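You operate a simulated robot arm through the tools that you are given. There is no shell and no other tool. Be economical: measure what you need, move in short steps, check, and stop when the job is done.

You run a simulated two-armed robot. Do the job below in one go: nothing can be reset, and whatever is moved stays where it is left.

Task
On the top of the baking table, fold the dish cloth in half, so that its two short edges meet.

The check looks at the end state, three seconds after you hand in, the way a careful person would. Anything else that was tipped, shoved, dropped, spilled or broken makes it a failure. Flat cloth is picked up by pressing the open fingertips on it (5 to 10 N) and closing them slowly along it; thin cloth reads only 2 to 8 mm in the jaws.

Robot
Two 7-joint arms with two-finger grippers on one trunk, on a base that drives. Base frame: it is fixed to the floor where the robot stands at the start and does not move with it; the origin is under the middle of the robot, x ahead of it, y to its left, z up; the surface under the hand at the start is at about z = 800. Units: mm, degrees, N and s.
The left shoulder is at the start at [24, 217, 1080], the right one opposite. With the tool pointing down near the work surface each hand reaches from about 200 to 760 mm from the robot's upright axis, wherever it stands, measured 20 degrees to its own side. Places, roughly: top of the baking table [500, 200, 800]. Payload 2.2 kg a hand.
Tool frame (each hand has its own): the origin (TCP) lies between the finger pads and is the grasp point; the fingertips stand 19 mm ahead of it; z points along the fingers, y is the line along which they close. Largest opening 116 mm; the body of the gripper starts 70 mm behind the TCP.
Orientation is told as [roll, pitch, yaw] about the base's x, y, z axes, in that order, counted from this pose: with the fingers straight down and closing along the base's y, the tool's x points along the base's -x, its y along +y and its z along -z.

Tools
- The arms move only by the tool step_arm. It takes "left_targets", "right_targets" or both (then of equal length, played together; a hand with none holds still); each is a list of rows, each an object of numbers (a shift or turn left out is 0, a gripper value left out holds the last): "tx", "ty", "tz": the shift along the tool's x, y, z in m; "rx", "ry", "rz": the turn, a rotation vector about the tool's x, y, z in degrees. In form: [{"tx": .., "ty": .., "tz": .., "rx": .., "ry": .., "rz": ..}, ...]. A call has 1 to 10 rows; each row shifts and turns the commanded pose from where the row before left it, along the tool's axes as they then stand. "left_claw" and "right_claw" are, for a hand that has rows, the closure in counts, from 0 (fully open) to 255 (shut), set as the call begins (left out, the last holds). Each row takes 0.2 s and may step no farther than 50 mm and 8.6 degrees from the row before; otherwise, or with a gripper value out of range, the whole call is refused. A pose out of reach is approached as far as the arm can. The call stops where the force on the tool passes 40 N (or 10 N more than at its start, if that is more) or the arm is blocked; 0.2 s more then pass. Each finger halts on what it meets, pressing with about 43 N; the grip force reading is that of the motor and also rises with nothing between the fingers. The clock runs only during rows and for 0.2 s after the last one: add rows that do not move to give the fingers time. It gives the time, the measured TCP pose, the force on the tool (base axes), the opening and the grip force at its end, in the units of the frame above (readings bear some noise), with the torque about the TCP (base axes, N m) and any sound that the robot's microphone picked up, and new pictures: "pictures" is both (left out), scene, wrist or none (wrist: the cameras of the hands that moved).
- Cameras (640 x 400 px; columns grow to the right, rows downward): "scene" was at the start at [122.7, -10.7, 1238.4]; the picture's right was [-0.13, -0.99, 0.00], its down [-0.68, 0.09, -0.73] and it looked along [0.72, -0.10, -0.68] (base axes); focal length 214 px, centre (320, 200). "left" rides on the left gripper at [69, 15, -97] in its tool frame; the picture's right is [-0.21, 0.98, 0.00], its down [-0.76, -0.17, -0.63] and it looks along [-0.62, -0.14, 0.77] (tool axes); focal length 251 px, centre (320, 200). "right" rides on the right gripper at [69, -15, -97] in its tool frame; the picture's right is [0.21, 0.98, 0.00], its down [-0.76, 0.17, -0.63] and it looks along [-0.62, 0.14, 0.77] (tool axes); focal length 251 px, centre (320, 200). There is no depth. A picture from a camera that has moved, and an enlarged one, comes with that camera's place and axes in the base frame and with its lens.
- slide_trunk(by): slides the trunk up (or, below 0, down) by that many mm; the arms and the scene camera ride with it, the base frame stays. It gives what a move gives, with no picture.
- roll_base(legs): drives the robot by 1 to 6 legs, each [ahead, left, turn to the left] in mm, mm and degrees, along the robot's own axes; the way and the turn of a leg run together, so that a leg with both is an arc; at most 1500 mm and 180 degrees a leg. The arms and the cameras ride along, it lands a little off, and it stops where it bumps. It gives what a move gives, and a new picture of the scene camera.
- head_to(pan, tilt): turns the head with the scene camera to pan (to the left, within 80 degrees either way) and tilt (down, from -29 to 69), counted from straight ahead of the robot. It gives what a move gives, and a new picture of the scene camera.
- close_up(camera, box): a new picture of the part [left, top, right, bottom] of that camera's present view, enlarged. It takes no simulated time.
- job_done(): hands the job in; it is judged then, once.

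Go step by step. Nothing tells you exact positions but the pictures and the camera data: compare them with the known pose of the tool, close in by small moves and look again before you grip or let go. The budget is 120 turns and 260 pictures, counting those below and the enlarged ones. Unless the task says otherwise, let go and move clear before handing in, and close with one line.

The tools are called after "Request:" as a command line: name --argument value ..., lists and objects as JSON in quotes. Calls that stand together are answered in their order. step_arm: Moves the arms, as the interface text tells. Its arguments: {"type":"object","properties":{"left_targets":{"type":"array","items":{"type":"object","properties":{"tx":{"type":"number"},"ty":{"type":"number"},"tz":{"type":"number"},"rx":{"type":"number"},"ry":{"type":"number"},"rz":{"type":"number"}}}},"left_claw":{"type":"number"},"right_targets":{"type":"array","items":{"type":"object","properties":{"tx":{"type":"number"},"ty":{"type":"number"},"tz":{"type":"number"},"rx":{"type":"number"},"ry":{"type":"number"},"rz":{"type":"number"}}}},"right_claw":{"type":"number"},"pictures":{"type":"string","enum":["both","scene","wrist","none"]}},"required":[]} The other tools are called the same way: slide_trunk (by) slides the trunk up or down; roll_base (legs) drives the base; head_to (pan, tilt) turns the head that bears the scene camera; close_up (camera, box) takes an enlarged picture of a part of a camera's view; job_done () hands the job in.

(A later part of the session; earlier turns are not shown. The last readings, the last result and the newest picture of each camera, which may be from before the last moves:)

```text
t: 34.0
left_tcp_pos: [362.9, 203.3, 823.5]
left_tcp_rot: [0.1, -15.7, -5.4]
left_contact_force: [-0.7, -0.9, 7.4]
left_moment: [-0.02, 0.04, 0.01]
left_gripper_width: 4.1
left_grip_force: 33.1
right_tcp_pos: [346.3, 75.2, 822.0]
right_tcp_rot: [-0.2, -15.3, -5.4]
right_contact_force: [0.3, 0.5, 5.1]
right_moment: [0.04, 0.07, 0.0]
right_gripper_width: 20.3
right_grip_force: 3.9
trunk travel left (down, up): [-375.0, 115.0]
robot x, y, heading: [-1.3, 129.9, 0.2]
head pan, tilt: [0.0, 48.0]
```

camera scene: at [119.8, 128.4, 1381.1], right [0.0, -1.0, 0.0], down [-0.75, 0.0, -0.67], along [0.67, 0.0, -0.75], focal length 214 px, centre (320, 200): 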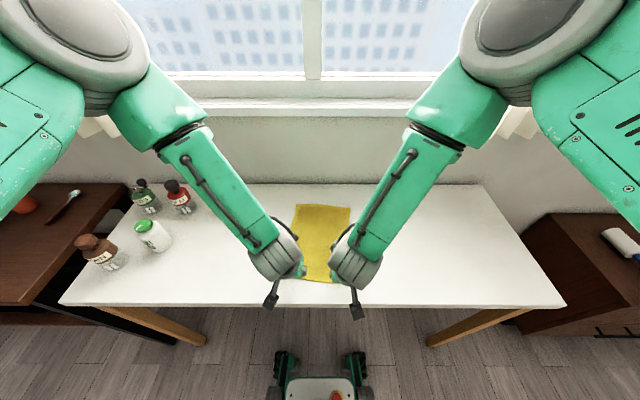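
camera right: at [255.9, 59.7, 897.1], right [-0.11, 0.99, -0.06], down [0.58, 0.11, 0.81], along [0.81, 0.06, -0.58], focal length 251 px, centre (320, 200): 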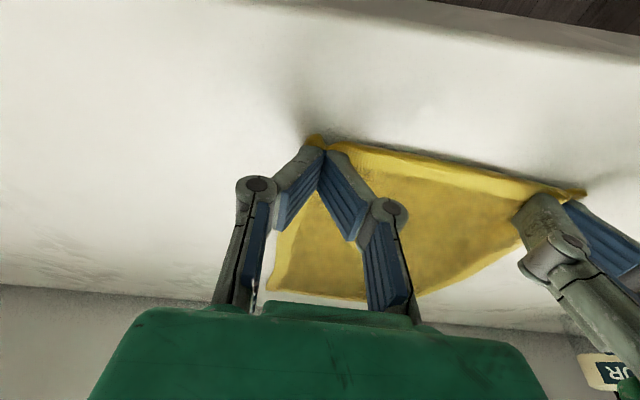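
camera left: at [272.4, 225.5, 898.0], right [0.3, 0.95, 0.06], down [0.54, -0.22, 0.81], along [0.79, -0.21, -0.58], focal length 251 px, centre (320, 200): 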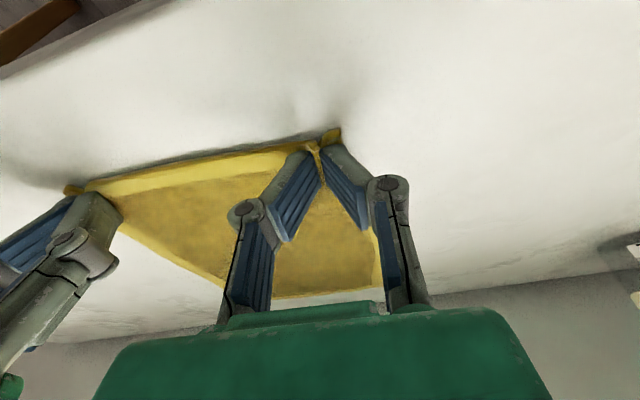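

Request:
step_arm --right_targets '[{"tz": 0.0007, "tx": 0.0002}, {}]' --right_claw 212 --pictures "none"

Request:
step_arm --right_targets '[{}]' --right_claw 222 --pictures "none"

Request:
step_arm --right_targets '[{}]' --right_claw 232 --pictures "none"

Request:
close_up --camera "right" --box '[240, 80, 440, 205]'

```text
t: 34.6
left_tcp_pos: [363.5, 204.2, 823.5]
left_tcp_rot: [0.0, -15.7, -5.5]
left_contact_force: [-0.6, 0.2, 6.5]
left_moment: [0.01, 0.03, -0.01]
left_gripper_width: 4.1
left_grip_force: 32.7
right_tcp_pos: [347.1, 76.1, 822.4]
right_tcp_rot: [-0.1, -15.3, -5.4]
right_contact_force: [0.0, 0.6, 11.6]
right_moment: [0.02, 0.09, 0.01]
right_gripper_width: 19.5
right_grip_force: 0.2
trunk travel left (down, up): [-375.0, 115.0]
robot x, y, heading: [0.9, 129.0, 0.5]
head pan, tilt: [0.0, 48.0]
```

```text
t: 35.0
left_tcp_pos: [363.2, 203.0, 823.3]
left_tcp_rot: [0.2, -15.7, -5.4]
left_contact_force: [-0.2, -0.9, 6.8]
left_moment: [0.0, 0.05, 0.0]
left_gripper_width: 4.2
left_grip_force: 33.2
right_tcp_pos: [346.7, 74.7, 821.6]
right_tcp_rot: [-0.2, -15.3, -5.5]
right_contact_force: [0.0, -0.7, 7.4]
right_moment: [-0.01, 0.03, 0.01]
right_gripper_width: 17.3
right_grip_force: 0.1
trunk travel left (down, up): [-375.0, 115.0]
robot x, y, heading: [0.6, 126.7, 0.5]
head pan, tilt: [0.0, 48.0]
```

```text
t: 35.4
left_tcp_pos: [362.6, 203.7, 823.7]
left_tcp_rot: [0.1, -15.8, -5.5]
left_contact_force: [-0.8, 0.2, 6.9]
left_moment: [0.01, 0.04, -0.01]
left_gripper_width: 4.2
left_grip_force: 32.9
right_tcp_pos: [347.2, 74.7, 822.0]
right_tcp_rot: [-0.2, -15.4, -5.3]
right_contact_force: [-0.1, 0.8, 10.7]
right_moment: [-0.02, 0.07, 0.01]
right_gripper_width: 9.1
right_grip_force: 0.1
trunk travel left (down, up): [-375.0, 115.0]
robot x, y, heading: [-5.6, 128.5, 0.3]
head pan, tilt: [0.0, 48.0]
```

```text
3.20 times, centred on (340, 142) of right
camera zoom: at [253.5, 69.0, 896.1], right [-0.11, 0.99, -0.06], down [0.58, 0.11, 0.81], along [0.81, 0.06, -0.58], focal length 805 px, centre (256, 384)
```

zoom: 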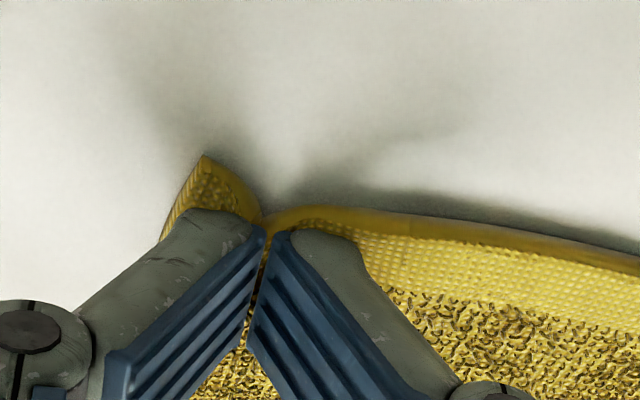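

A clean ridge stands between the right fingers. I'll close fully.

Request:
step_arm --right_targets '[{}]' --right_claw 240 --pictures "none"

Request:
step_arm --right_targets '[{}, {}]' --right_claw 255 --pictures "wrist"

```text
t: 35.8
left_tcp_pos: [363.1, 202.8, 822.9]
left_tcp_rot: [0.1, -15.8, -5.4]
left_contact_force: [-0.4, -0.4, 5.8]
left_moment: [-0.04, 0.04, 0.02]
left_gripper_width: 4.3
left_grip_force: 32.4
right_tcp_pos: [347.6, 75.1, 822.8]
right_tcp_rot: [-0.1, -15.3, -5.4]
right_contact_force: [0.7, 0.5, 10.1]
right_moment: [-0.04, 0.06, -0.01]
right_gripper_width: 5.2
right_grip_force: 0.0
trunk travel left (down, up): [-375.0, 115.0]
robot x, y, heading: [0.7, 130.1, -0.1]
head pan, tilt: [0.0, 48.0]
```

```text
t: 36.4
left_tcp_pos: [363.4, 202.0, 823.7]
left_tcp_rot: [0.3, -15.7, -5.4]
left_contact_force: [0.9, -0.6, 4.4]
left_moment: [-0.01, -0.01, 0.0]
left_gripper_width: 4.2
left_grip_force: 32.6
right_tcp_pos: [346.4, 75.5, 822.2]
right_tcp_rot: [-0.1, -15.2, -5.5]
right_contact_force: [-1.2, -0.4, 19.0]
right_moment: [0.03, 0.12, 0.01]
right_gripper_width: 0.0
right_grip_force: 28.3
trunk travel left (down, up): [-375.0, 115.0]
robot x, y, heading: [-0.2, 128.2, 0.1]
head pan, tilt: [0.0, 48.0]
camera right: at [253.3, 69.1, 896.6], right [-0.11, 0.99, -0.06], down [0.58, 0.11, 0.81], along [0.81, 0.06, -0.58], focal length 251 px, centre (320, 200)
```

right: 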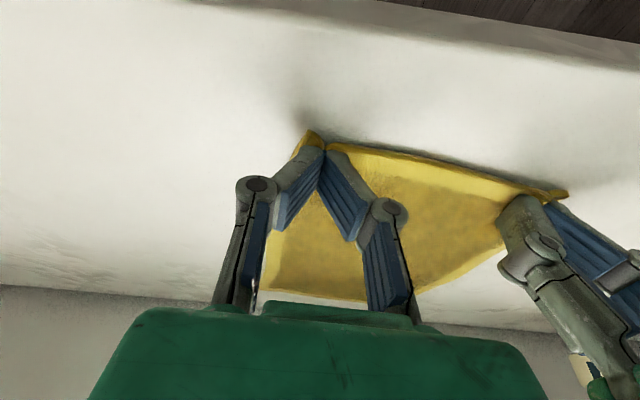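

It reads 0 again, so the ridge slipped out at the very edge. I'll lift, reopen and look, then take a slightly deeper bite.

Request:
step_arm --right_targets '[{"tz": -0.007}, {}, {}]' --right_claw 196 --pictures "none"

Request:
close_up --camera "right" --box '[240, 80, 440, 205]'

```text
t: 37.2
left_tcp_pos: [363.4, 204.0, 823.6]
left_tcp_rot: [0.0, -15.7, -5.4]
left_contact_force: [-0.6, -1.0, 8.1]
left_moment: [-0.01, 0.03, 0.01]
left_gripper_width: 4.4
left_grip_force: 33.0
right_tcp_pos: [345.2, 73.8, 828.9]
right_tcp_rot: [-0.1, -15.3, -5.3]
right_contact_force: [-0.7, -0.5, 0.0]
right_moment: [0.0, 0.0, -0.02]
right_gripper_width: 26.8
right_grip_force: 0.1
trunk travel left (down, up): [-375.0, 115.0]
robot x, y, heading: [-0.8, 130.0, 0.0]
head pan, tilt: [0.0, 48.0]
```

```text
3.20 times, centred on (340, 142) of right
camera zoom: at [251.9, 69.9, 902.8], right [-0.11, 0.99, -0.06], down [0.58, 0.11, 0.81], along [0.81, 0.06, -0.58], focal length 805 px, centre (256, 384)
```

zoom: 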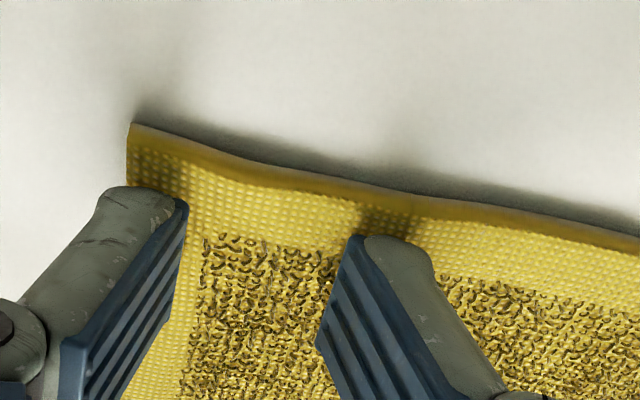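

Both fingers lie over the cloth with a 27 mm opening. I'll flatten the right hand's pitch for more pad contact, move 6 mm inward and press.

Request:
step_arm --right_targets '[{"ry": 7}, {"tx": -0.006, "tz": 0.0009, "ty": 0.001}, {"tz": 0.003, "tx": 0.0004}, {"tz": 0.003, "tx": 0.0004}, {}, {}]' --pictures "none"

```text
t: 38.6
left_tcp_pos: [362.4, 201.8, 822.3]
left_tcp_rot: [0.1, -15.7, -5.4]
left_contact_force: [-1.0, -1.4, 6.9]
left_moment: [0.01, 0.03, 0.0]
left_gripper_width: 4.1
left_grip_force: 33.3
right_tcp_pos: [351.9, 74.7, 822.7]
right_tcp_rot: [-0.1, -8.2, -5.4]
right_contact_force: [0.0, -0.9, 6.3]
right_moment: [0.01, 0.08, 0.01]
right_gripper_width: 28.2
right_grip_force: 0.0
trunk travel left (down, up): [-375.0, 115.0]
robot x, y, heading: [-0.4, 127.6, 0.3]
head pan, tilt: [0.0, 48.0]
```

Request:
step_arm --right_targets '[{"tz": 0.0003}]' --right_claw 206 --pictures "none"

Request:
step_arm --right_targets '[{}]' --right_claw 216 --pictures "none"

Request:
step_arm --right_targets '[{}]' --right_claw 226 --pictures "none"

Request:
step_arm --right_targets '[{}]' --right_claw 234 --pictures "none"

Request:
close_up --camera "right" --box '[240, 80, 440, 205]'

```text
t: 39.0
left_tcp_pos: [362.4, 201.7, 823.4]
left_tcp_rot: [0.1, -15.7, -5.4]
left_contact_force: [-0.5, -0.5, 7.4]
left_moment: [-0.02, 0.04, 0.01]
left_gripper_width: 4.1
left_grip_force: 32.5
right_tcp_pos: [351.9, 77.4, 822.9]
right_tcp_rot: [-0.2, -8.3, -5.4]
right_contact_force: [-0.2, 0.1, 11.9]
right_moment: [0.02, 0.05, 0.02]
right_gripper_width: 20.1
right_grip_force: 0.0
trunk travel left (down, up): [-375.0, 115.0]
robot x, y, heading: [-1.8, 126.2, 0.4]
head pan, tilt: [0.0, 48.0]
```

```text
t: 39.4
left_tcp_pos: [362.4, 202.8, 822.3]
left_tcp_rot: [0.1, -15.7, -5.4]
left_contact_force: [-0.7, -0.3, 7.4]
left_moment: [0.0, 0.05, 0.02]
left_gripper_width: 4.1
left_grip_force: 33.3
right_tcp_pos: [351.7, 75.5, 821.9]
right_tcp_rot: [-0.1, -8.3, -5.5]
right_contact_force: [-0.4, 0.0, 11.1]
right_moment: [-0.01, 0.1, 0.01]
right_gripper_width: 14.9
right_grip_force: 0.1
trunk travel left (down, up): [-375.0, 115.0]
robot x, y, heading: [1.4, 126.7, 0.3]
head pan, tilt: [0.0, 48.0]
```

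```text
t: 39.8
left_tcp_pos: [362.4, 201.8, 823.6]
left_tcp_rot: [0.1, -15.7, -5.3]
left_contact_force: [0.1, -0.4, 7.5]
left_moment: [0.0, 0.02, -0.01]
left_gripper_width: 4.1
left_grip_force: 32.5
right_tcp_pos: [350.7, 75.9, 822.6]
right_tcp_rot: [-0.1, -8.3, -5.4]
right_contact_force: [0.2, -0.1, 5.0]
right_moment: [0.02, 0.07, -0.01]
right_gripper_width: 14.2
right_grip_force: 0.0
trunk travel left (down, up): [-375.0, 115.0]
robot x, y, heading: [-1.9, 126.7, 0.2]
head pan, tilt: [0.0, 48.0]
```

```text
t: 40.2
left_tcp_pos: [362.5, 203.1, 823.1]
left_tcp_rot: [0.2, -15.7, -5.4]
left_contact_force: [-1.3, -0.6, 7.9]
left_moment: [-0.04, 0.06, 0.0]
left_gripper_width: 4.0
left_grip_force: 32.5
right_tcp_pos: [351.1, 74.5, 821.5]
right_tcp_rot: [-0.1, -8.3, -5.4]
right_contact_force: [0.2, 0.1, 6.1]
right_moment: [0.02, 0.03, 0.02]
right_gripper_width: 10.6
right_grip_force: 0.1
trunk travel left (down, up): [-375.0, 115.0]
robot x, y, heading: [0.0, 125.5, 0.3]
head pan, tilt: [0.0, 48.0]
```

```text
3.20 times, centred on (340, 142) of right
camera zoom: at [267.1, 68.7, 907.0], right [-0.12, 0.99, -0.03], down [0.67, 0.11, 0.73], along [0.73, 0.07, -0.68], focal length 805 px, centre (256, 384)
```

zoom: 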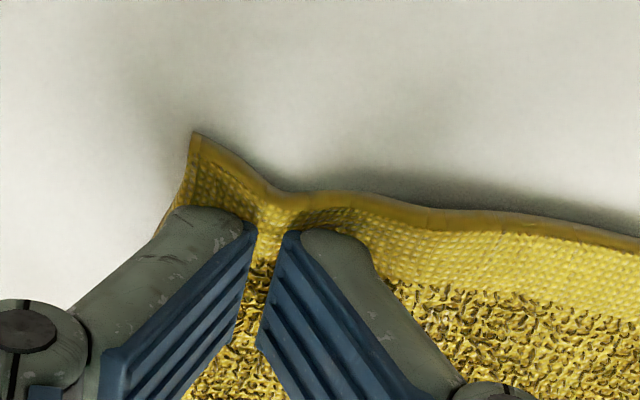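

The ridge is forming but the press is dropping to about 6 N. I'll add a little pressure and keep closing slowly.

Request:
step_arm --right_targets '[{"tz": 0.0007}, {}]' --pictures "none"

Request:
step_arm --right_targets '[{}]' --right_claw 241 --pictures "none"

Request:
step_arm --right_targets '[{}]' --right_claw 246 --pictures "none"

Request:
step_arm --right_targets '[{}]' --right_claw 255 --pictures "none"

Request:
close_up --camera "right" --box '[240, 80, 440, 205]'

```text
t: 40.8
left_tcp_pos: [362.4, 202.1, 823.3]
left_tcp_rot: [0.0, -15.7, -5.4]
left_contact_force: [-1.8, -0.6, 7.6]
left_moment: [-0.01, 0.05, 0.0]
left_gripper_width: 4.1
left_grip_force: 32.4
right_tcp_pos: [351.2, 75.4, 822.4]
right_tcp_rot: [-0.2, -8.2, -5.4]
right_contact_force: [0.7, -0.5, 11.1]
right_moment: [0.01, 0.07, 0.01]
right_gripper_width: 7.0
right_grip_force: 0.1
trunk travel left (down, up): [-375.0, 115.0]
robot x, y, heading: [-0.9, 125.3, 0.3]
head pan, tilt: [0.0, 48.0]
```

```text
t: 41.2
left_tcp_pos: [362.6, 202.6, 824.5]
left_tcp_rot: [0.2, -15.7, -5.4]
left_contact_force: [0.0, 0.1, 6.5]
left_moment: [0.01, 0.0, 0.05]
left_gripper_width: 4.2
left_grip_force: 32.5
right_tcp_pos: [351.7, 75.4, 821.7]
right_tcp_rot: [-0.1, -8.3, -5.4]
right_contact_force: [-0.5, -0.1, 7.7]
right_moment: [0.01, 0.05, 0.01]
right_gripper_width: 6.6
right_grip_force: 0.0
trunk travel left (down, up): [-375.0, 115.0]
robot x, y, heading: [-0.7, 126.7, 0.1]
head pan, tilt: [0.0, 48.0]
```

```text
t: 41.6
left_tcp_pos: [362.0, 202.6, 822.3]
left_tcp_rot: [0.0, -15.7, -5.4]
left_contact_force: [-0.4, -0.3, 6.0]
left_moment: [0.0, 0.03, 0.03]
left_gripper_width: 4.1
left_grip_force: 32.6
right_tcp_pos: [350.9, 75.6, 822.0]
right_tcp_rot: [-0.1, -8.4, -5.4]
right_contact_force: [0.0, -0.7, 8.1]
right_moment: [-0.02, 0.04, -0.02]
right_gripper_width: 1.7
right_grip_force: 0.1
trunk travel left (down, up): [-375.0, 115.0]
robot x, y, heading: [0.6, 127.3, -0.0]
head pan, tilt: [0.0, 48.0]
```

```text
t: 42.0
left_tcp_pos: [361.9, 202.1, 823.1]
left_tcp_rot: [0.0, -15.7, -5.5]
left_contact_force: [-0.1, -1.3, 5.2]
left_moment: [-0.02, 0.02, 0.02]
left_gripper_width: 4.2
left_grip_force: 32.2
right_tcp_pos: [352.0, 74.7, 822.8]
right_tcp_rot: [-0.1, -8.3, -5.4]
right_contact_force: [-0.3, 0.1, 11.6]
right_moment: [-0.02, 0.07, 0.04]
right_gripper_width: 0.0
right_grip_force: 27.9
trunk travel left (down, up): [-375.0, 115.0]
robot x, y, heading: [0.7, 127.0, 0.3]
head pan, tilt: [0.0, 48.0]
```

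```text
3.20 times, centred on (340, 142) of right
camera zoom: at [267.3, 68.6, 906.8], right [-0.12, 0.99, -0.03], down [0.67, 0.1, 0.73], along [0.73, 0.07, -0.68], focal length 805 px, centre (256, 384)
```

zoom: 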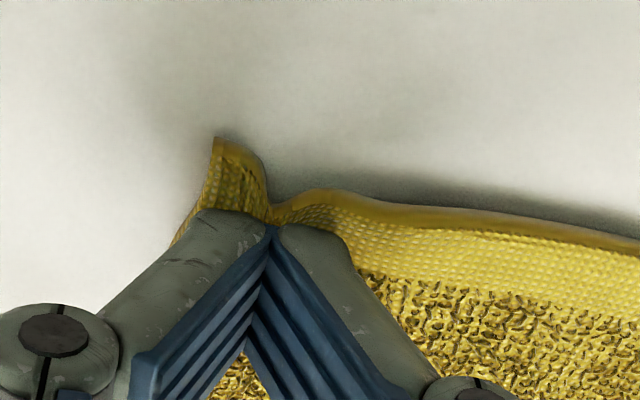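

Still 0. I think the bite is too small to buckle this thick cloth. I'll reopen wider, check where the corner is, and try with more cloth between the fingers.

Request:
step_arm --right_targets '[{"tz": -0.008}, {}, {}]' --right_claw 175 --pictures "none"

Request:
close_up --camera "right" --box '[220, 60, 460, 210]'

Request:
close_up --camera "left" --box '[0, 80, 400, 330]'

```text
t: 42.8
left_tcp_pos: [363.3, 202.5, 823.9]
left_tcp_rot: [0.1, -15.7, -5.4]
left_contact_force: [-0.6, 0.0, 8.1]
left_moment: [-0.02, 0.07, 0.0]
left_gripper_width: 4.1
left_grip_force: 33.0
right_tcp_pos: [350.5, 74.7, 829.0]
right_tcp_rot: [-0.2, -8.3, -5.4]
right_contact_force: [-0.1, 0.4, 0.6]
right_moment: [0.0, 0.0, 0.03]
right_gripper_width: 36.5
right_grip_force: 0.0
trunk travel left (down, up): [-375.0, 115.0]
robot x, y, heading: [-6.1, 127.5, -0.1]
head pan, tilt: [0.0, 48.0]
```

```text
2.67 times, centred on (340, 135) of right
camera zoom: at [266.1, 69.1, 914.5], right [-0.12, 0.99, -0.03], down [0.67, 0.11, 0.73], along [0.73, 0.07, -0.68], focal length 670 px, centre (267, 373)
```

zoom: 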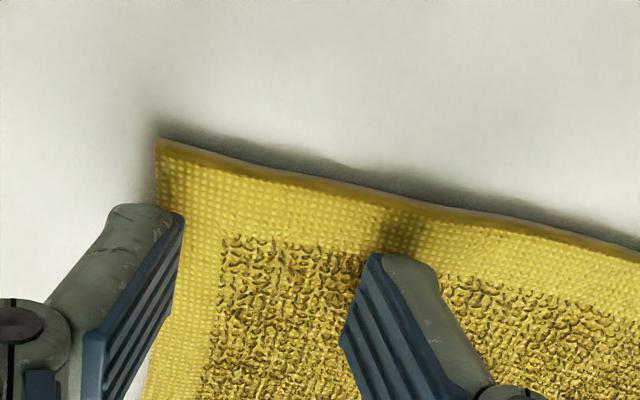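

```text
1.60 times, centred on (200, 205) of left
camera zoom: at [272.5, 225.6, 897.9], right [0.3, 0.95, 0.06], down [0.54, -0.22, 0.81], along [0.79, -0.21, -0.58], focal length 402 px, centre (512, 192)
```

zoom: 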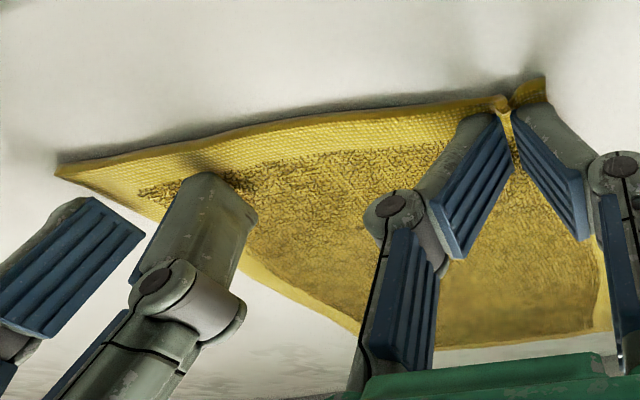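

The corner is at about (328,53) and the fingers sit about 10 mm inside the edge, deeper than the left's good grip. I'll restore the tilt, move back 8 mm and inward 4 mm, and press with the wider opening.

Request:
step_arm --right_targets '[{"ry": -7}, {"tx": 0.0077, "tz": -0.0021, "ty": 0.004}, {"tz": 0.0033, "tx": 0.0009}, {"tz": 0.003, "tx": 0.0008}, {}, {}]' --pictures "none"

Request:
close_up --camera "right" --box '[220, 60, 460, 210]'

```text
t: 44.2
left_tcp_pos: [363.2, 201.8, 823.8]
left_tcp_rot: [0.1, -15.8, -5.4]
left_contact_force: [-0.2, -0.3, 7.6]
left_moment: [-0.02, 0.04, 0.02]
left_gripper_width: 4.1
left_grip_force: 31.8
right_tcp_pos: [342.5, 81.6, 823.8]
right_tcp_rot: [0.0, -15.3, -5.4]
right_contact_force: [-0.3, -0.8, 11.1]
right_moment: [0.1, 0.03, 0.0]
right_gripper_width: 34.0
right_grip_force: 0.0
trunk travel left (down, up): [-375.0, 115.0]
robot x, y, heading: [1.4, 127.9, 0.3]
head pan, tilt: [0.0, 48.0]
```

```text
2.67 times, centred on (340, 135) of right
camera zoom: at [248.2, 75.6, 897.5], right [-0.11, 0.99, -0.06], down [0.58, 0.11, 0.81], along [0.81, 0.06, -0.58], focal length 670 px, centre (267, 373)
```

zoom: 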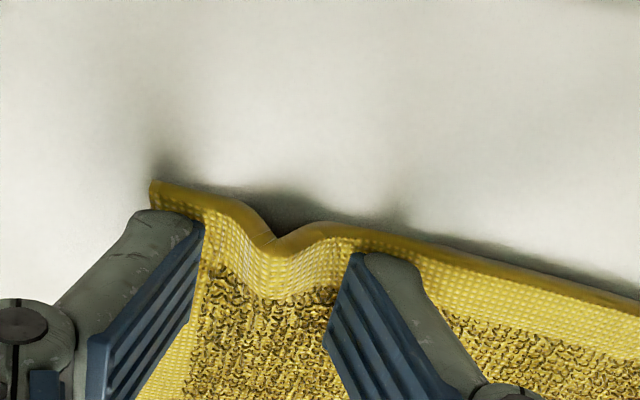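

A clear ridge is already rising between the fingers. Now I'll close steadily.

Request:
step_arm --right_targets '[{}]' --right_claw 190 --pictures "none"

Request:
step_arm --right_targets '[{}]' --right_claw 205 --pictures "none"

Request:
step_arm --right_targets '[{}]' --right_claw 220 --pictures "none"

Request:
close_up --camera "right" --box '[220, 60, 460, 210]'

```text
t: 44.6
left_tcp_pos: [363.7, 203.6, 823.8]
left_tcp_rot: [0.1, -15.8, -5.4]
left_contact_force: [-0.3, -1.5, 6.7]
left_moment: [-0.02, 0.05, 0.01]
left_gripper_width: 3.8
left_grip_force: 33.1
right_tcp_pos: [342.5, 82.1, 824.0]
right_tcp_rot: [-0.1, -15.2, -5.4]
right_contact_force: [0.9, 0.7, 11.0]
right_moment: [0.06, 0.06, -0.01]
right_gripper_width: 27.1
right_grip_force: 0.1
trunk travel left (down, up): [-375.0, 115.0]
robot x, y, heading: [-3.2, 127.5, 0.1]
head pan, tilt: [0.0, 48.0]
```

```text
t: 45.0
left_tcp_pos: [363.6, 203.0, 824.1]
left_tcp_rot: [0.1, -15.8, -5.4]
left_contact_force: [-0.5, -2.1, 6.6]
left_moment: [-0.05, 0.03, 0.03]
left_gripper_width: 4.2
left_grip_force: 32.8
right_tcp_pos: [341.6, 82.3, 823.4]
right_tcp_rot: [0.0, -15.2, -5.5]
right_contact_force: [0.2, 0.4, 12.1]
right_moment: [0.06, 0.04, -0.04]
right_gripper_width: 20.1
right_grip_force: 0.0
trunk travel left (down, up): [-375.0, 115.0]
robot x, y, heading: [0.8, 125.9, 0.3]
head pan, tilt: [0.0, 48.0]
```

```text
t: 45.4
left_tcp_pos: [363.6, 203.2, 824.0]
left_tcp_rot: [0.1, -15.7, -5.4]
left_contact_force: [0.5, -2.3, 7.2]
left_moment: [-0.04, 0.05, 0.04]
left_gripper_width: 4.1
left_grip_force: 32.9
right_tcp_pos: [341.3, 81.0, 822.6]
right_tcp_rot: [-0.2, -15.4, -5.4]
right_contact_force: [0.7, 1.0, 7.0]
right_moment: [0.04, 0.03, -0.02]
right_gripper_width: 16.7
right_grip_force: 0.0
trunk travel left (down, up): [-375.0, 115.0]
robot x, y, heading: [-2.7, 131.5, 0.2]
head pan, tilt: [0.0, 48.0]
```

```text
2.67 times, centred on (340, 135) of right
camera zoom: at [248.2, 75.3, 897.4], right [-0.11, 0.99, -0.06], down [0.58, 0.11, 0.81], along [0.81, 0.06, -0.58], focal length 670 px, centre (267, 373)
```

zoom: 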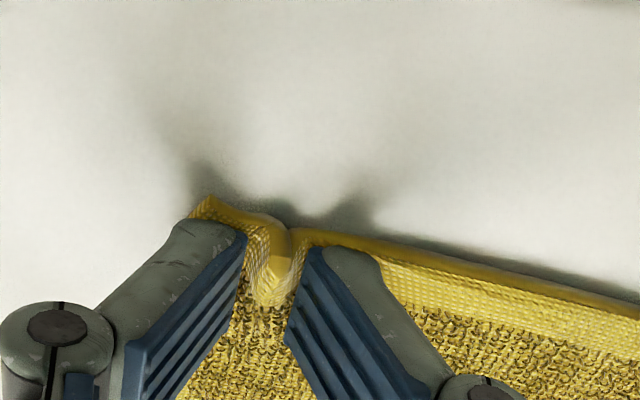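

A big ridge now stands well inside the jaws. I'll finish closing.

Request:
step_arm --right_targets '[{}]' --right_claw 235 --pictures "none"

Request:
step_arm --right_targets '[{}, {}]' --right_claw 255 --pictures "wrist"

```text
t: 45.8
left_tcp_pos: [362.6, 203.1, 823.9]
left_tcp_rot: [0.1, -15.7, -5.4]
left_contact_force: [-0.7, -3.0, 5.6]
left_moment: [-0.12, 0.06, 0.05]
left_gripper_width: 3.9
left_grip_force: 32.5
right_tcp_pos: [342.4, 82.6, 823.9]
right_tcp_rot: [-0.1, -15.3, -5.4]
right_contact_force: [-0.6, 3.3, 10.6]
right_moment: [0.15, 0.03, -0.03]
right_gripper_width: 9.8
right_grip_force: 0.4
trunk travel left (down, up): [-375.0, 115.0]
robot x, y, heading: [-0.4, 129.1, 0.2]
head pan, tilt: [0.0, 48.0]
```

```text
t: 46.4
left_tcp_pos: [361.8, 202.4, 824.3]
left_tcp_rot: [0.2, -15.7, -5.3]
left_contact_force: [0.2, -4.9, 6.5]
left_moment: [-0.13, 0.02, 0.03]
left_gripper_width: 4.0
left_grip_force: 32.6
right_tcp_pos: [342.2, 81.0, 823.0]
right_tcp_rot: [-0.2, -15.2, -5.4]
right_contact_force: [0.9, 4.7, 12.6]
right_moment: [0.08, 0.0, 0.0]
right_gripper_width: 4.5
right_grip_force: 33.2
trunk travel left (down, up): [-375.0, 115.0]
robot x, y, heading: [-2.7, 128.4, 0.2]
head pan, tilt: [0.0, 48.0]
camera right: at [248.2, 75.7, 897.5], right [-0.11, 0.99, -0.06], down [0.58, 0.11, 0.81], along [0.81, 0.06, -0.58], focal length 251 px, centre (320, 200)
```

right: 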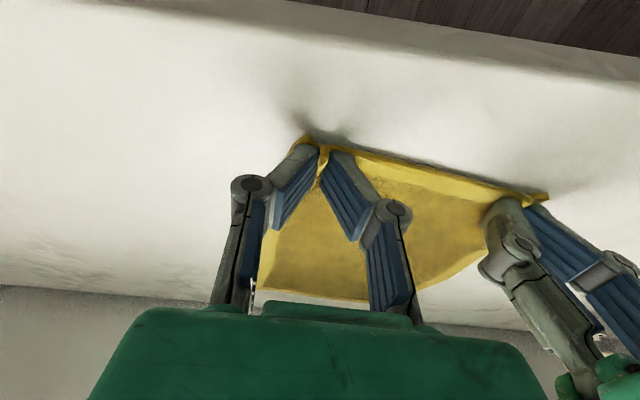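

Both hands now hold cloth (4.0 and 4.5 mm). I'll lift the near edge gently along an arc and check that the grips hold.

Request:
step_arm --left_targets '[{"tz": -0.0144, "tx": -0.0041}, {"tz": -0.0166, "tx": -0.015}, {"tz": -0.0152, "tx": -0.0198}, {"tz": -0.0139, "tx": -0.0247}, {}, {}]' --right_targets '[{"tz": -0.0144, "tx": -0.0041}, {"tz": -0.0166, "tx": -0.015}, {"tz": -0.0152, "tx": -0.0198}, {"tz": -0.0139, "tx": -0.0247}, {}, {}]' --pictures "both"

```text
t: 47.8
left_tcp_pos: [406.3, 199.6, 897.9]
left_tcp_rot: [0.2, -15.5, -5.3]
left_contact_force: [-0.9, -3.7, 0.0]
left_moment: [-0.06, 0.0, 0.04]
left_gripper_width: 4.2
left_grip_force: 33.0
right_tcp_pos: [389.4, 78.2, 897.2]
right_tcp_rot: [-0.2, -15.3, -5.4]
right_contact_force: [1.1, 4.8, 0.2]
right_moment: [0.08, -0.01, -0.02]
right_gripper_width: 4.8
right_grip_force: 34.5
trunk travel left (down, up): [-375.0, 115.0]
robot x, y, heading: [-0.5, 129.9, 0.1]
head pan, tilt: [0.0, 48.0]
camera scene: at [119.9, 128.4, 1381.1], right [0.0, -1.0, 0.0], down [-0.75, 0.0, -0.67], along [0.67, 0.0, -0.75], focal length 214 px, centre (320, 200)
camera right: at [294.9, 71.5, 972.4], right [-0.11, 0.99, -0.06], down [0.58, 0.11, 0.81], along [0.81, 0.06, -0.59], focal length 251 px, centre (320, 200)
camera left: at [316.6, 222.3, 972.9], right [0.3, 0.95, 0.06], down [0.54, -0.22, 0.81], along [0.79, -0.21, -0.58], focal length 251 px, centre (320, 200)
```

scene: 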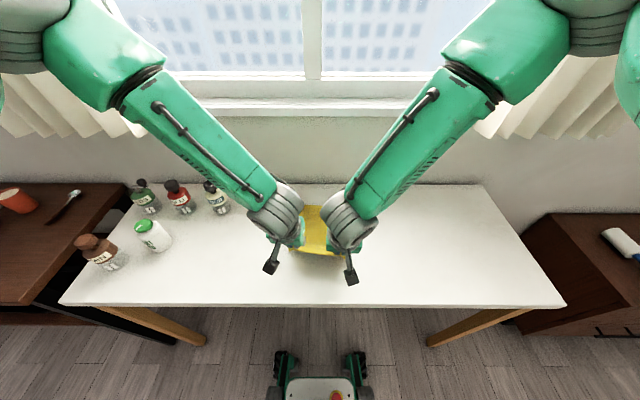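
right: 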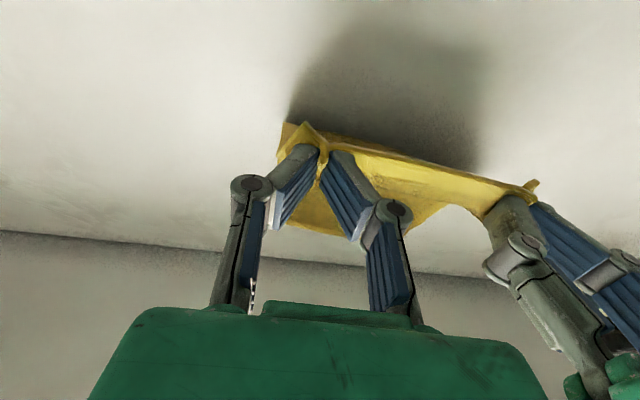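
left: 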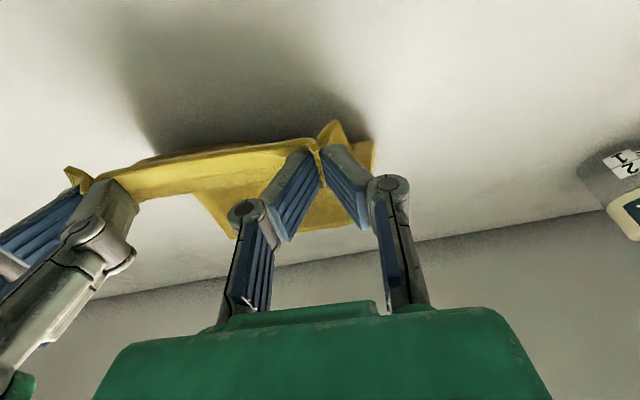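

Both grips hold and the cloth lifts nicely. I'll continue the arc over the middle while turning the hands so the fingers point back a little.

Request:
step_arm --left_targets '[{"tz": -0.0085, "tx": -0.0253, "ry": 5.75}, {"tz": -0.0059, "tx": -0.0244, "ry": 5.75}, {"tz": -0.0083, "tx": -0.0236, "ry": 5.75}, {"tz": -0.0056, "tx": -0.0239, "ry": 5.75}, {"tz": -0.0032, "tx": -0.0248, "ry": 5.75}, {"tz": 0.0019, "tx": -0.0271, "ry": 5.75}, {}, {}]' --right_targets '[{"tz": -0.0085, "tx": -0.0253, "ry": 5.75}, {"tz": -0.0059, "tx": -0.0244, "ry": 5.75}, {"tz": -0.0083, "tx": -0.0236, "ry": 5.75}, {"tz": -0.0056, "tx": -0.0239, "ry": 5.75}, {"tz": -0.0032, "tx": -0.0248, "ry": 5.75}, {"tz": 0.0019, "tx": -0.0271, "ry": 5.75}, {}, {}]' --pictures "both"

```text
t: 49.6
left_tcp_pos: [549.1, 185.9, 931.6]
left_tcp_rot: [0.1, 18.9, -5.3]
left_contact_force: [-0.9, -2.6, -0.5]
left_moment: [-0.03, 0.03, 0.04]
left_gripper_width: 4.1
left_grip_force: 32.3
right_tcp_pos: [529.4, 63.0, 929.7]
right_tcp_rot: [-0.2, 19.3, -5.5]
right_contact_force: [-0.2, 3.1, -0.1]
right_moment: [0.01, -0.03, -0.01]
right_gripper_width: 4.3
right_grip_force: 33.1
trunk travel left (down, up): [-375.0, 115.0]
robot x, y, heading: [0.2, 127.6, 0.5]
head pan, tilt: [0.0, 48.0]
camera scene: at [121.9, 128.0, 1380.9], right [0.0, -1.0, 0.0], down [-0.75, 0.0, -0.67], along [0.67, 0.0, -0.75], focal length 214 px, centre (320, 200)
camera right: at [495.5, 51.9, 1042.9], right [-0.11, 0.99, 0.07], down [0.93, 0.08, 0.35], along [0.34, 0.1, -0.94], focal length 251 px, centre (320, 200)
camera left: at [517.9, 202.2, 1045.0], right [0.29, 0.95, -0.07], down [0.9, -0.25, 0.35], along [0.32, -0.16, -0.93], focal length 251 px, centre (320, 200)
```

scene: 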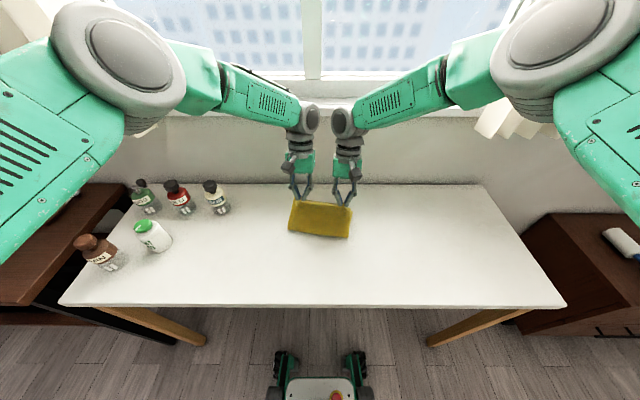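
right: 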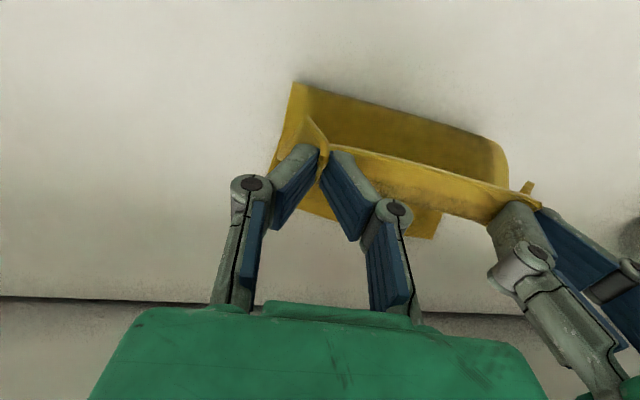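
left: 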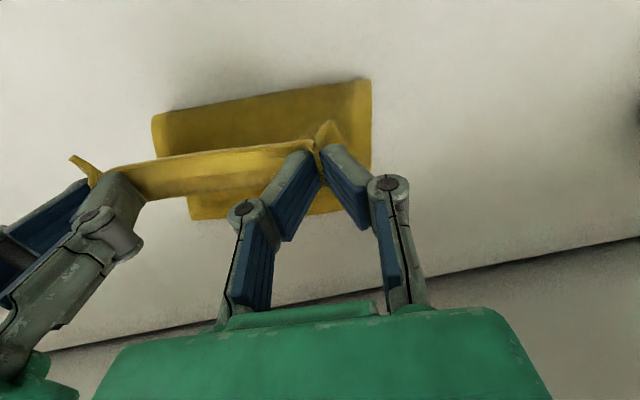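

The fold is forming well: the near edge has passed over the middle. I'll bring it down towards the far edge, staying clear of the wall, and look again.

Request:
step_arm --left_targets '[{"tz": 0.0136, "tx": -0.01336}, {"tz": 0.0136, "tx": -0.01336}, {"tz": 0.0136, "tx": -0.01336}, {"tz": 0.0136, "tx": -0.01336}, {"tz": 0.0136, "tx": -0.01336}, {}, {}, {}]' --right_targets '[{"tz": 0.01316, "tx": -0.01468}, {"tz": 0.01316, "tx": -0.01468}, {"tz": 0.01316, "tx": -0.01468}, {"tz": 0.01316, "tx": -0.01468}, {"tz": 0.01316, "tx": -0.01468}, {}, {}, {}]' --pictures "wrist"

Request:
close_up --camera "scene" --box '[250, 130, 390, 250]'

```text
t: 51.4
left_tcp_pos: [590.9, 179.4, 852.1]
left_tcp_rot: [0.3, 18.9, -5.3]
left_contact_force: [-0.9, -1.4, -0.6]
left_moment: [0.0, 0.04, 0.02]
left_gripper_width: 3.7
left_grip_force: 32.2
left hand out of reach, approached as far as the arm can: row 5
right_tcp_pos: [579.6, 60.2, 842.5]
right_tcp_rot: [-0.1, 19.3, -5.6]
right_contact_force: [-0.5, 1.6, 0.0]
right_moment: [0.0, 0.0, 0.01]
right_gripper_width: 4.5
right_grip_force: 33.3
trunk travel left (down, up): [-375.0, 115.0]
robot x, y, heading: [0.8, 126.4, 0.2]
head pan, tilt: [0.0, 48.0]
camera right: at [545.1, 49.1, 956.0], right [-0.11, 0.99, 0.07], down [0.93, 0.08, 0.35], along [0.34, 0.1, -0.94], focal length 251 px, centre (320, 200)
camera left: at [558.3, 196.8, 965.9], right [0.29, 0.95, -0.07], down [0.9, -0.25, 0.35], along [0.32, -0.16, -0.93], focal length 251 px, centre (320, 200)
```

right: 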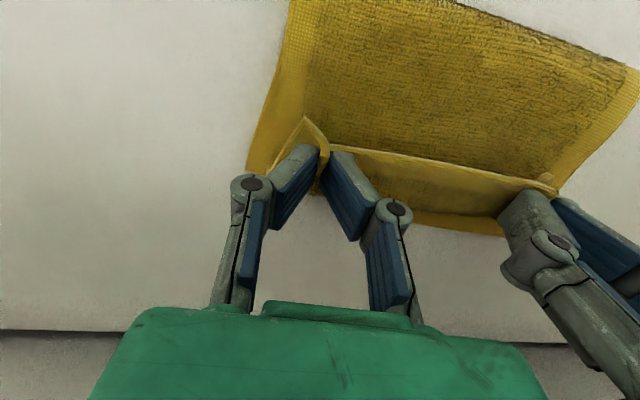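
left: 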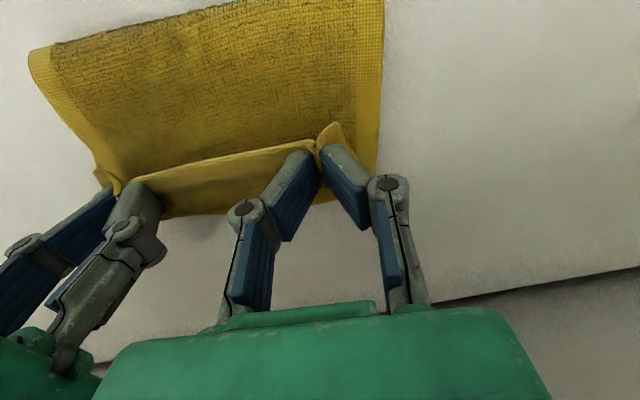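

```text
3.33 times, centred on (320, 190) of scene
camera zoom: at [121.9, 127.7, 1380.9], right [0.0, -1.0, 0.0], down [-0.75, 0.0, -0.67], along [0.67, 0.0, -0.75], focal length 715 px, centre (320, 233)
```

zoom: 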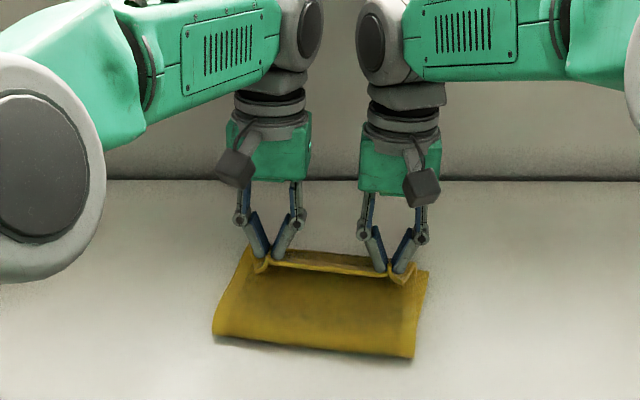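

The left arm is at the end of its reach from this trunk height. I'll raise both hands 50 mm and lower the trunk 60 mm so they can come down at this distance.

Request:
step_arm --left_targets '[{"tz": -0.0158, "tx": 0.0054}, {"tz": -0.0158, "tx": 0.0054}, {"tz": -0.0158, "tx": 0.0054}, {}]' --right_targets '[{"tz": -0.0158, "tx": 0.0054}, {"tz": -0.0158, "tx": 0.0054}, {"tz": -0.0158, "tx": 0.0054}, {}]' --pictures "none"

Request:
slide_trunk --by -55

Request:
step_arm --left_targets '[{}, {}]' --right_targets '[{}, {}]' --pictures "wrist"

Request:
close_up --camera "scene" --box '[250, 130, 390, 250]'

```text
t: 52.4
left_tcp_pos: [589.1, 180.4, 901.2]
left_tcp_rot: [0.2, 19.0, -5.3]
left_contact_force: [0.0, -3.0, -1.5]
left_moment: [-0.04, -0.02, 0.02]
left_gripper_width: 3.7
left_grip_force: 32.7
right_tcp_pos: [579.8, 59.2, 891.2]
right_tcp_rot: [-0.1, 19.4, -5.4]
right_contact_force: [-0.7, 2.4, 0.0]
right_moment: [0.03, 0.02, -0.02]
right_gripper_width: 4.3
right_grip_force: 32.9
trunk travel left (down, up): [-375.0, 115.0]
robot x, y, heading: [-1.4, 130.7, 0.2]
head pan, tilt: [0.0, 48.0]
```

```text
t: 53.3
left_tcp_pos: [588.9, 180.2, 846.2]
left_tcp_rot: [0.2, 18.9, -5.3]
left_contact_force: [0.9, -2.1, -0.6]
left_moment: [-0.02, -0.03, 0.05]
left_gripper_width: 3.9
left_grip_force: 33.0
right_tcp_pos: [580.5, 59.5, 837.0]
right_tcp_rot: [-0.1, 19.2, -5.4]
right_contact_force: [-0.7, 2.3, 0.0]
right_moment: [0.04, -0.05, -0.02]
right_gripper_width: 4.5
right_grip_force: 32.6
trunk travel left (down, up): [-320.0, 170.0]
robot x, y, heading: [2.7, 128.1, 0.1]
head pan, tilt: [0.0, 48.0]
```

```text
t: 53.9
left_tcp_pos: [589.5, 180.6, 846.9]
left_tcp_rot: [0.2, 18.8, -5.4]
left_contact_force: [-0.5, -2.3, -0.4]
left_moment: [0.0, 0.0, 0.05]
left_gripper_width: 3.9
left_grip_force: 32.7
right_tcp_pos: [578.9, 59.2, 837.0]
right_tcp_rot: [0.0, 19.4, -5.5]
right_contact_force: [0.2, 2.5, -0.1]
right_moment: [0.02, 0.02, -0.05]
right_gripper_width: 4.6
right_grip_force: 32.6
trunk travel left (down, up): [-320.0, 170.0]
robot x, y, heading: [-0.4, 129.8, 0.1]
head pan, tilt: [0.0, 48.0]
camera right: at [545.0, 48.4, 949.9], right [-0.11, 0.99, 0.07], down [0.93, 0.08, 0.35], along [0.34, 0.1, -0.94], focal length 251 px, centre (320, 200)
camera left: at [556.2, 197.8, 960.2], right [0.29, 0.95, -0.07], down [0.9, -0.25, 0.35], along [0.32, -0.16, -0.93], focal length 251 px, centre (320, 200)
```

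right: 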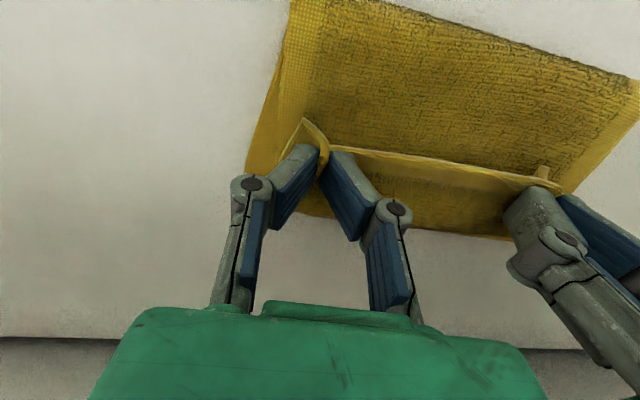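
left: 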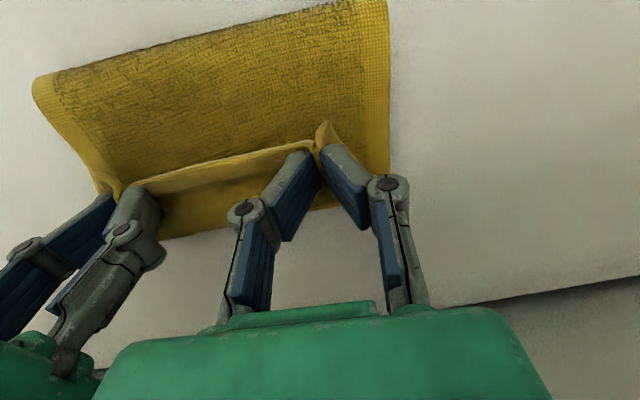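

```text
3.33 times, centred on (320, 190) of scene
camera zoom: at [121.7, 127.7, 1325.9], right [0.0, -1.0, 0.0], down [-0.75, 0.0, -0.67], along [0.67, 0.0, -0.75], focal length 715 px, centre (320, 233)
```

zoom: 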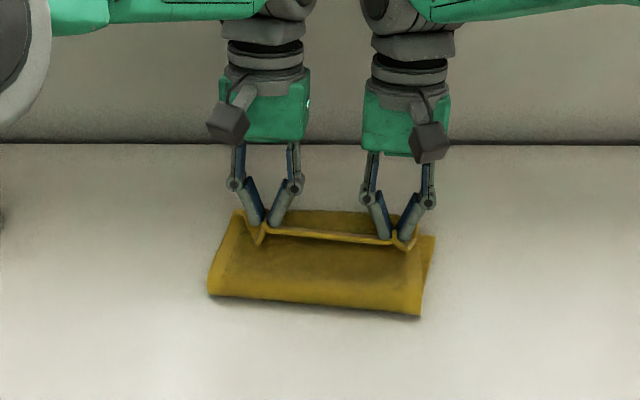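

The folded edge is now just above the lower layer's far edge. I'll zoom in to see how the two edges line up.

Request:
close_up --camera "scene" --box '[290, 165, 354, 205]'

Request:
close_up --camera "right" --box '[220, 90, 540, 290]'

Request:
close_up --camera "left" --box '[80, 80, 400, 280]'

```text
10.00 times, centred on (322, 185) of scene
camera zoom: at [121.7, 127.7, 1325.9], right [0.0, -1.0, 0.0], down [-0.75, 0.0, -0.67], along [0.67, 0.0, -0.75], focal length 2145 px, centre (300, 350)
```

zoom: 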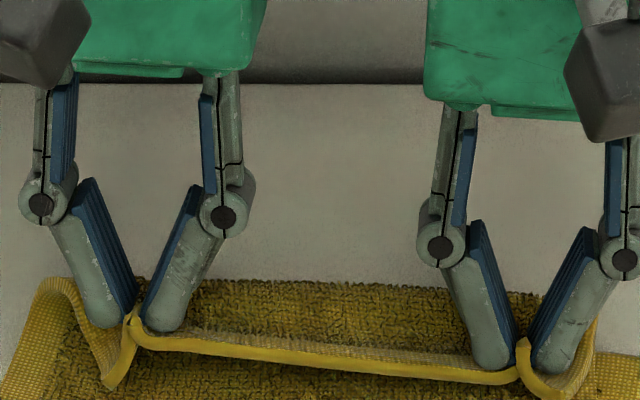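

```text
2.00 times, centred on (380, 190) of right
camera zoom: at [545.0, 48.4, 949.9], right [-0.11, 0.99, 0.07], down [0.93, 0.08, 0.35], along [0.34, 0.1, -0.94], focal length 503 px, centre (200, 220)
```

zoom: 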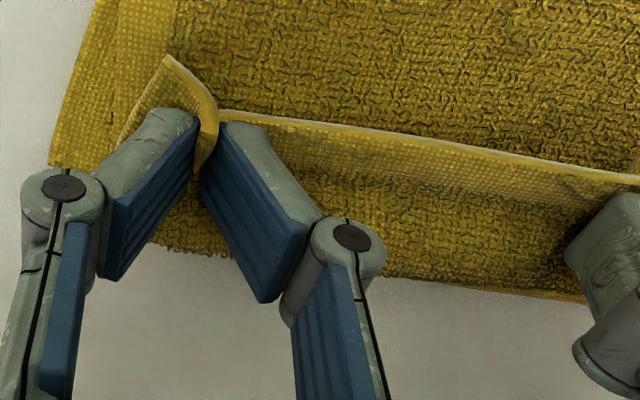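

```text
2.00 times, centred on (240, 180) of left
camera zoom: at [556.2, 197.8, 960.2], right [0.29, 0.95, -0.07], down [0.9, -0.25, 0.35], along [0.32, -0.16, -0.93], focal length 503 px, centre (480, 240)
```

zoom: 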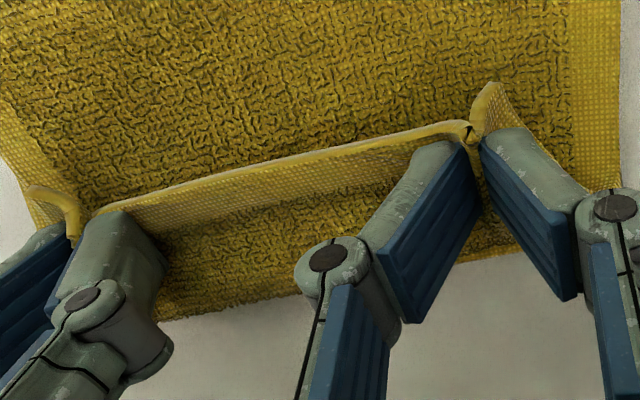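

The held edge points up and back while the sheet bulges forward over the lower far edge, and the fold line is about 12–15 mm too far forward. I'll back off and rise a little so I can see the lower far edge again.

Request:
step_arm --left_targets '[{"tz": -0.0039, "tx": 0.0128}, {"tz": -0.0039, "tx": 0.0128}, {"tz": -0.0095, "tx": 0.0033}, {"tz": -0.0095, "tx": 0.0033}, {}, {}]' --right_targets '[{"tz": -0.0039, "tx": 0.0128}, {"tz": -0.0039, "tx": 0.0128}, {"tz": -0.0142, "tx": 0.0049}, {"tz": -0.0142, "tx": 0.0049}, {}, {}]' --pictures "none"

Request:
close_up --camera "scene" --box '[280, 160, 376, 220]'

Request:
close_up --camera "right" --box '[0, 0, 640, 400]'

Request:
close_up --camera "left" --box '[0, 0, 640, 400]'

```text
t: 55.3
left_tcp_pos: [565.4, 183.1, 884.6]
left_tcp_rot: [0.2, 18.9, -5.2]
left_contact_force: [0.4, -1.3, -1.0]
left_moment: [-0.03, -0.01, 0.04]
left_gripper_width: 4.0
left_grip_force: 32.5
right_tcp_pos: [559.6, 62.2, 884.8]
right_tcp_rot: [-0.2, 19.3, -5.5]
right_contact_force: [0.4, 0.8, 0.3]
right_moment: [0.0, -0.02, 0.01]
right_gripper_width: 4.3
right_grip_force: 33.1
trunk travel left (down, up): [-320.0, 170.0]
robot x, y, heading: [0.2, 128.5, -0.0]
head pan, tilt: [0.0, 48.0]
```

```text
6.67 times, centred on (328, 190) of scene
camera zoom: at [121.3, 127.8, 1326.0], right [0.0, -1.0, 0.0], down [-0.75, 0.0, -0.67], along [0.67, 0.0, -0.75], focal length 1430 px, centre (267, 267)
```

zoom: 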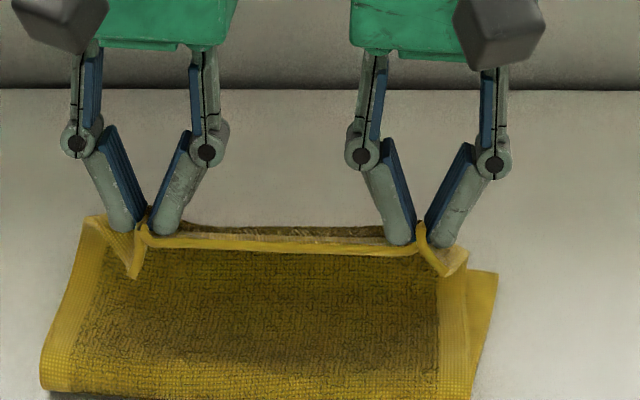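

```text
1.00 times, centred on (320, 200) of right (not enlarged: the box is as wide or as high as the picture)
camera zoom: at [523.8, 51.0, 996.8], right [-0.11, 0.99, 0.07], down [0.93, 0.08, 0.35], along [0.34, 0.1, -0.94], focal length 251 px, centre (320, 200)
```

zoom: 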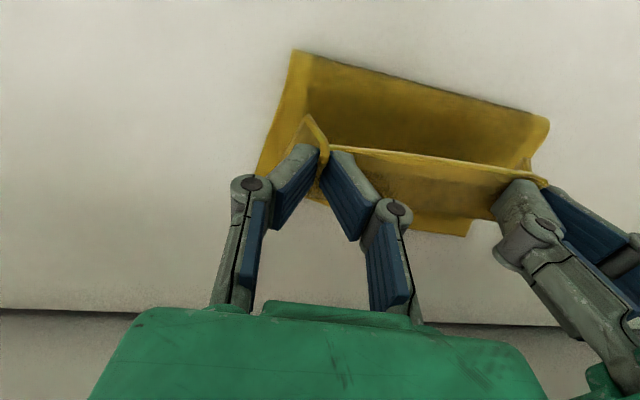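

```text
1.00 times, centred on (320, 200) of left (not enlarged: the box is as wide or as high as the picture)
camera zoom: at [533.4, 200.1, 997.9], right [0.29, 0.95, -0.07], down [0.9, -0.25, 0.35], along [0.32, -0.16, -0.93], focal length 251 px, centre (320, 200)
```

zoom: 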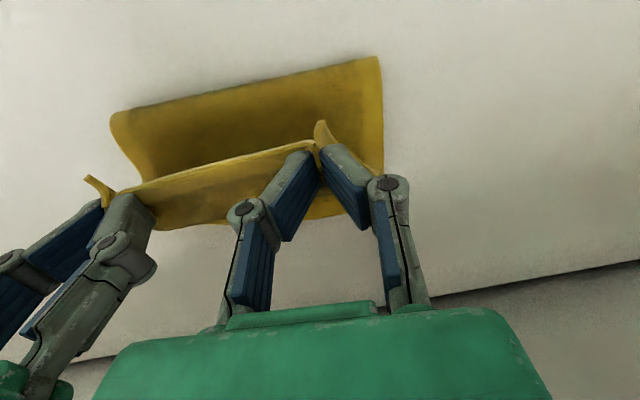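

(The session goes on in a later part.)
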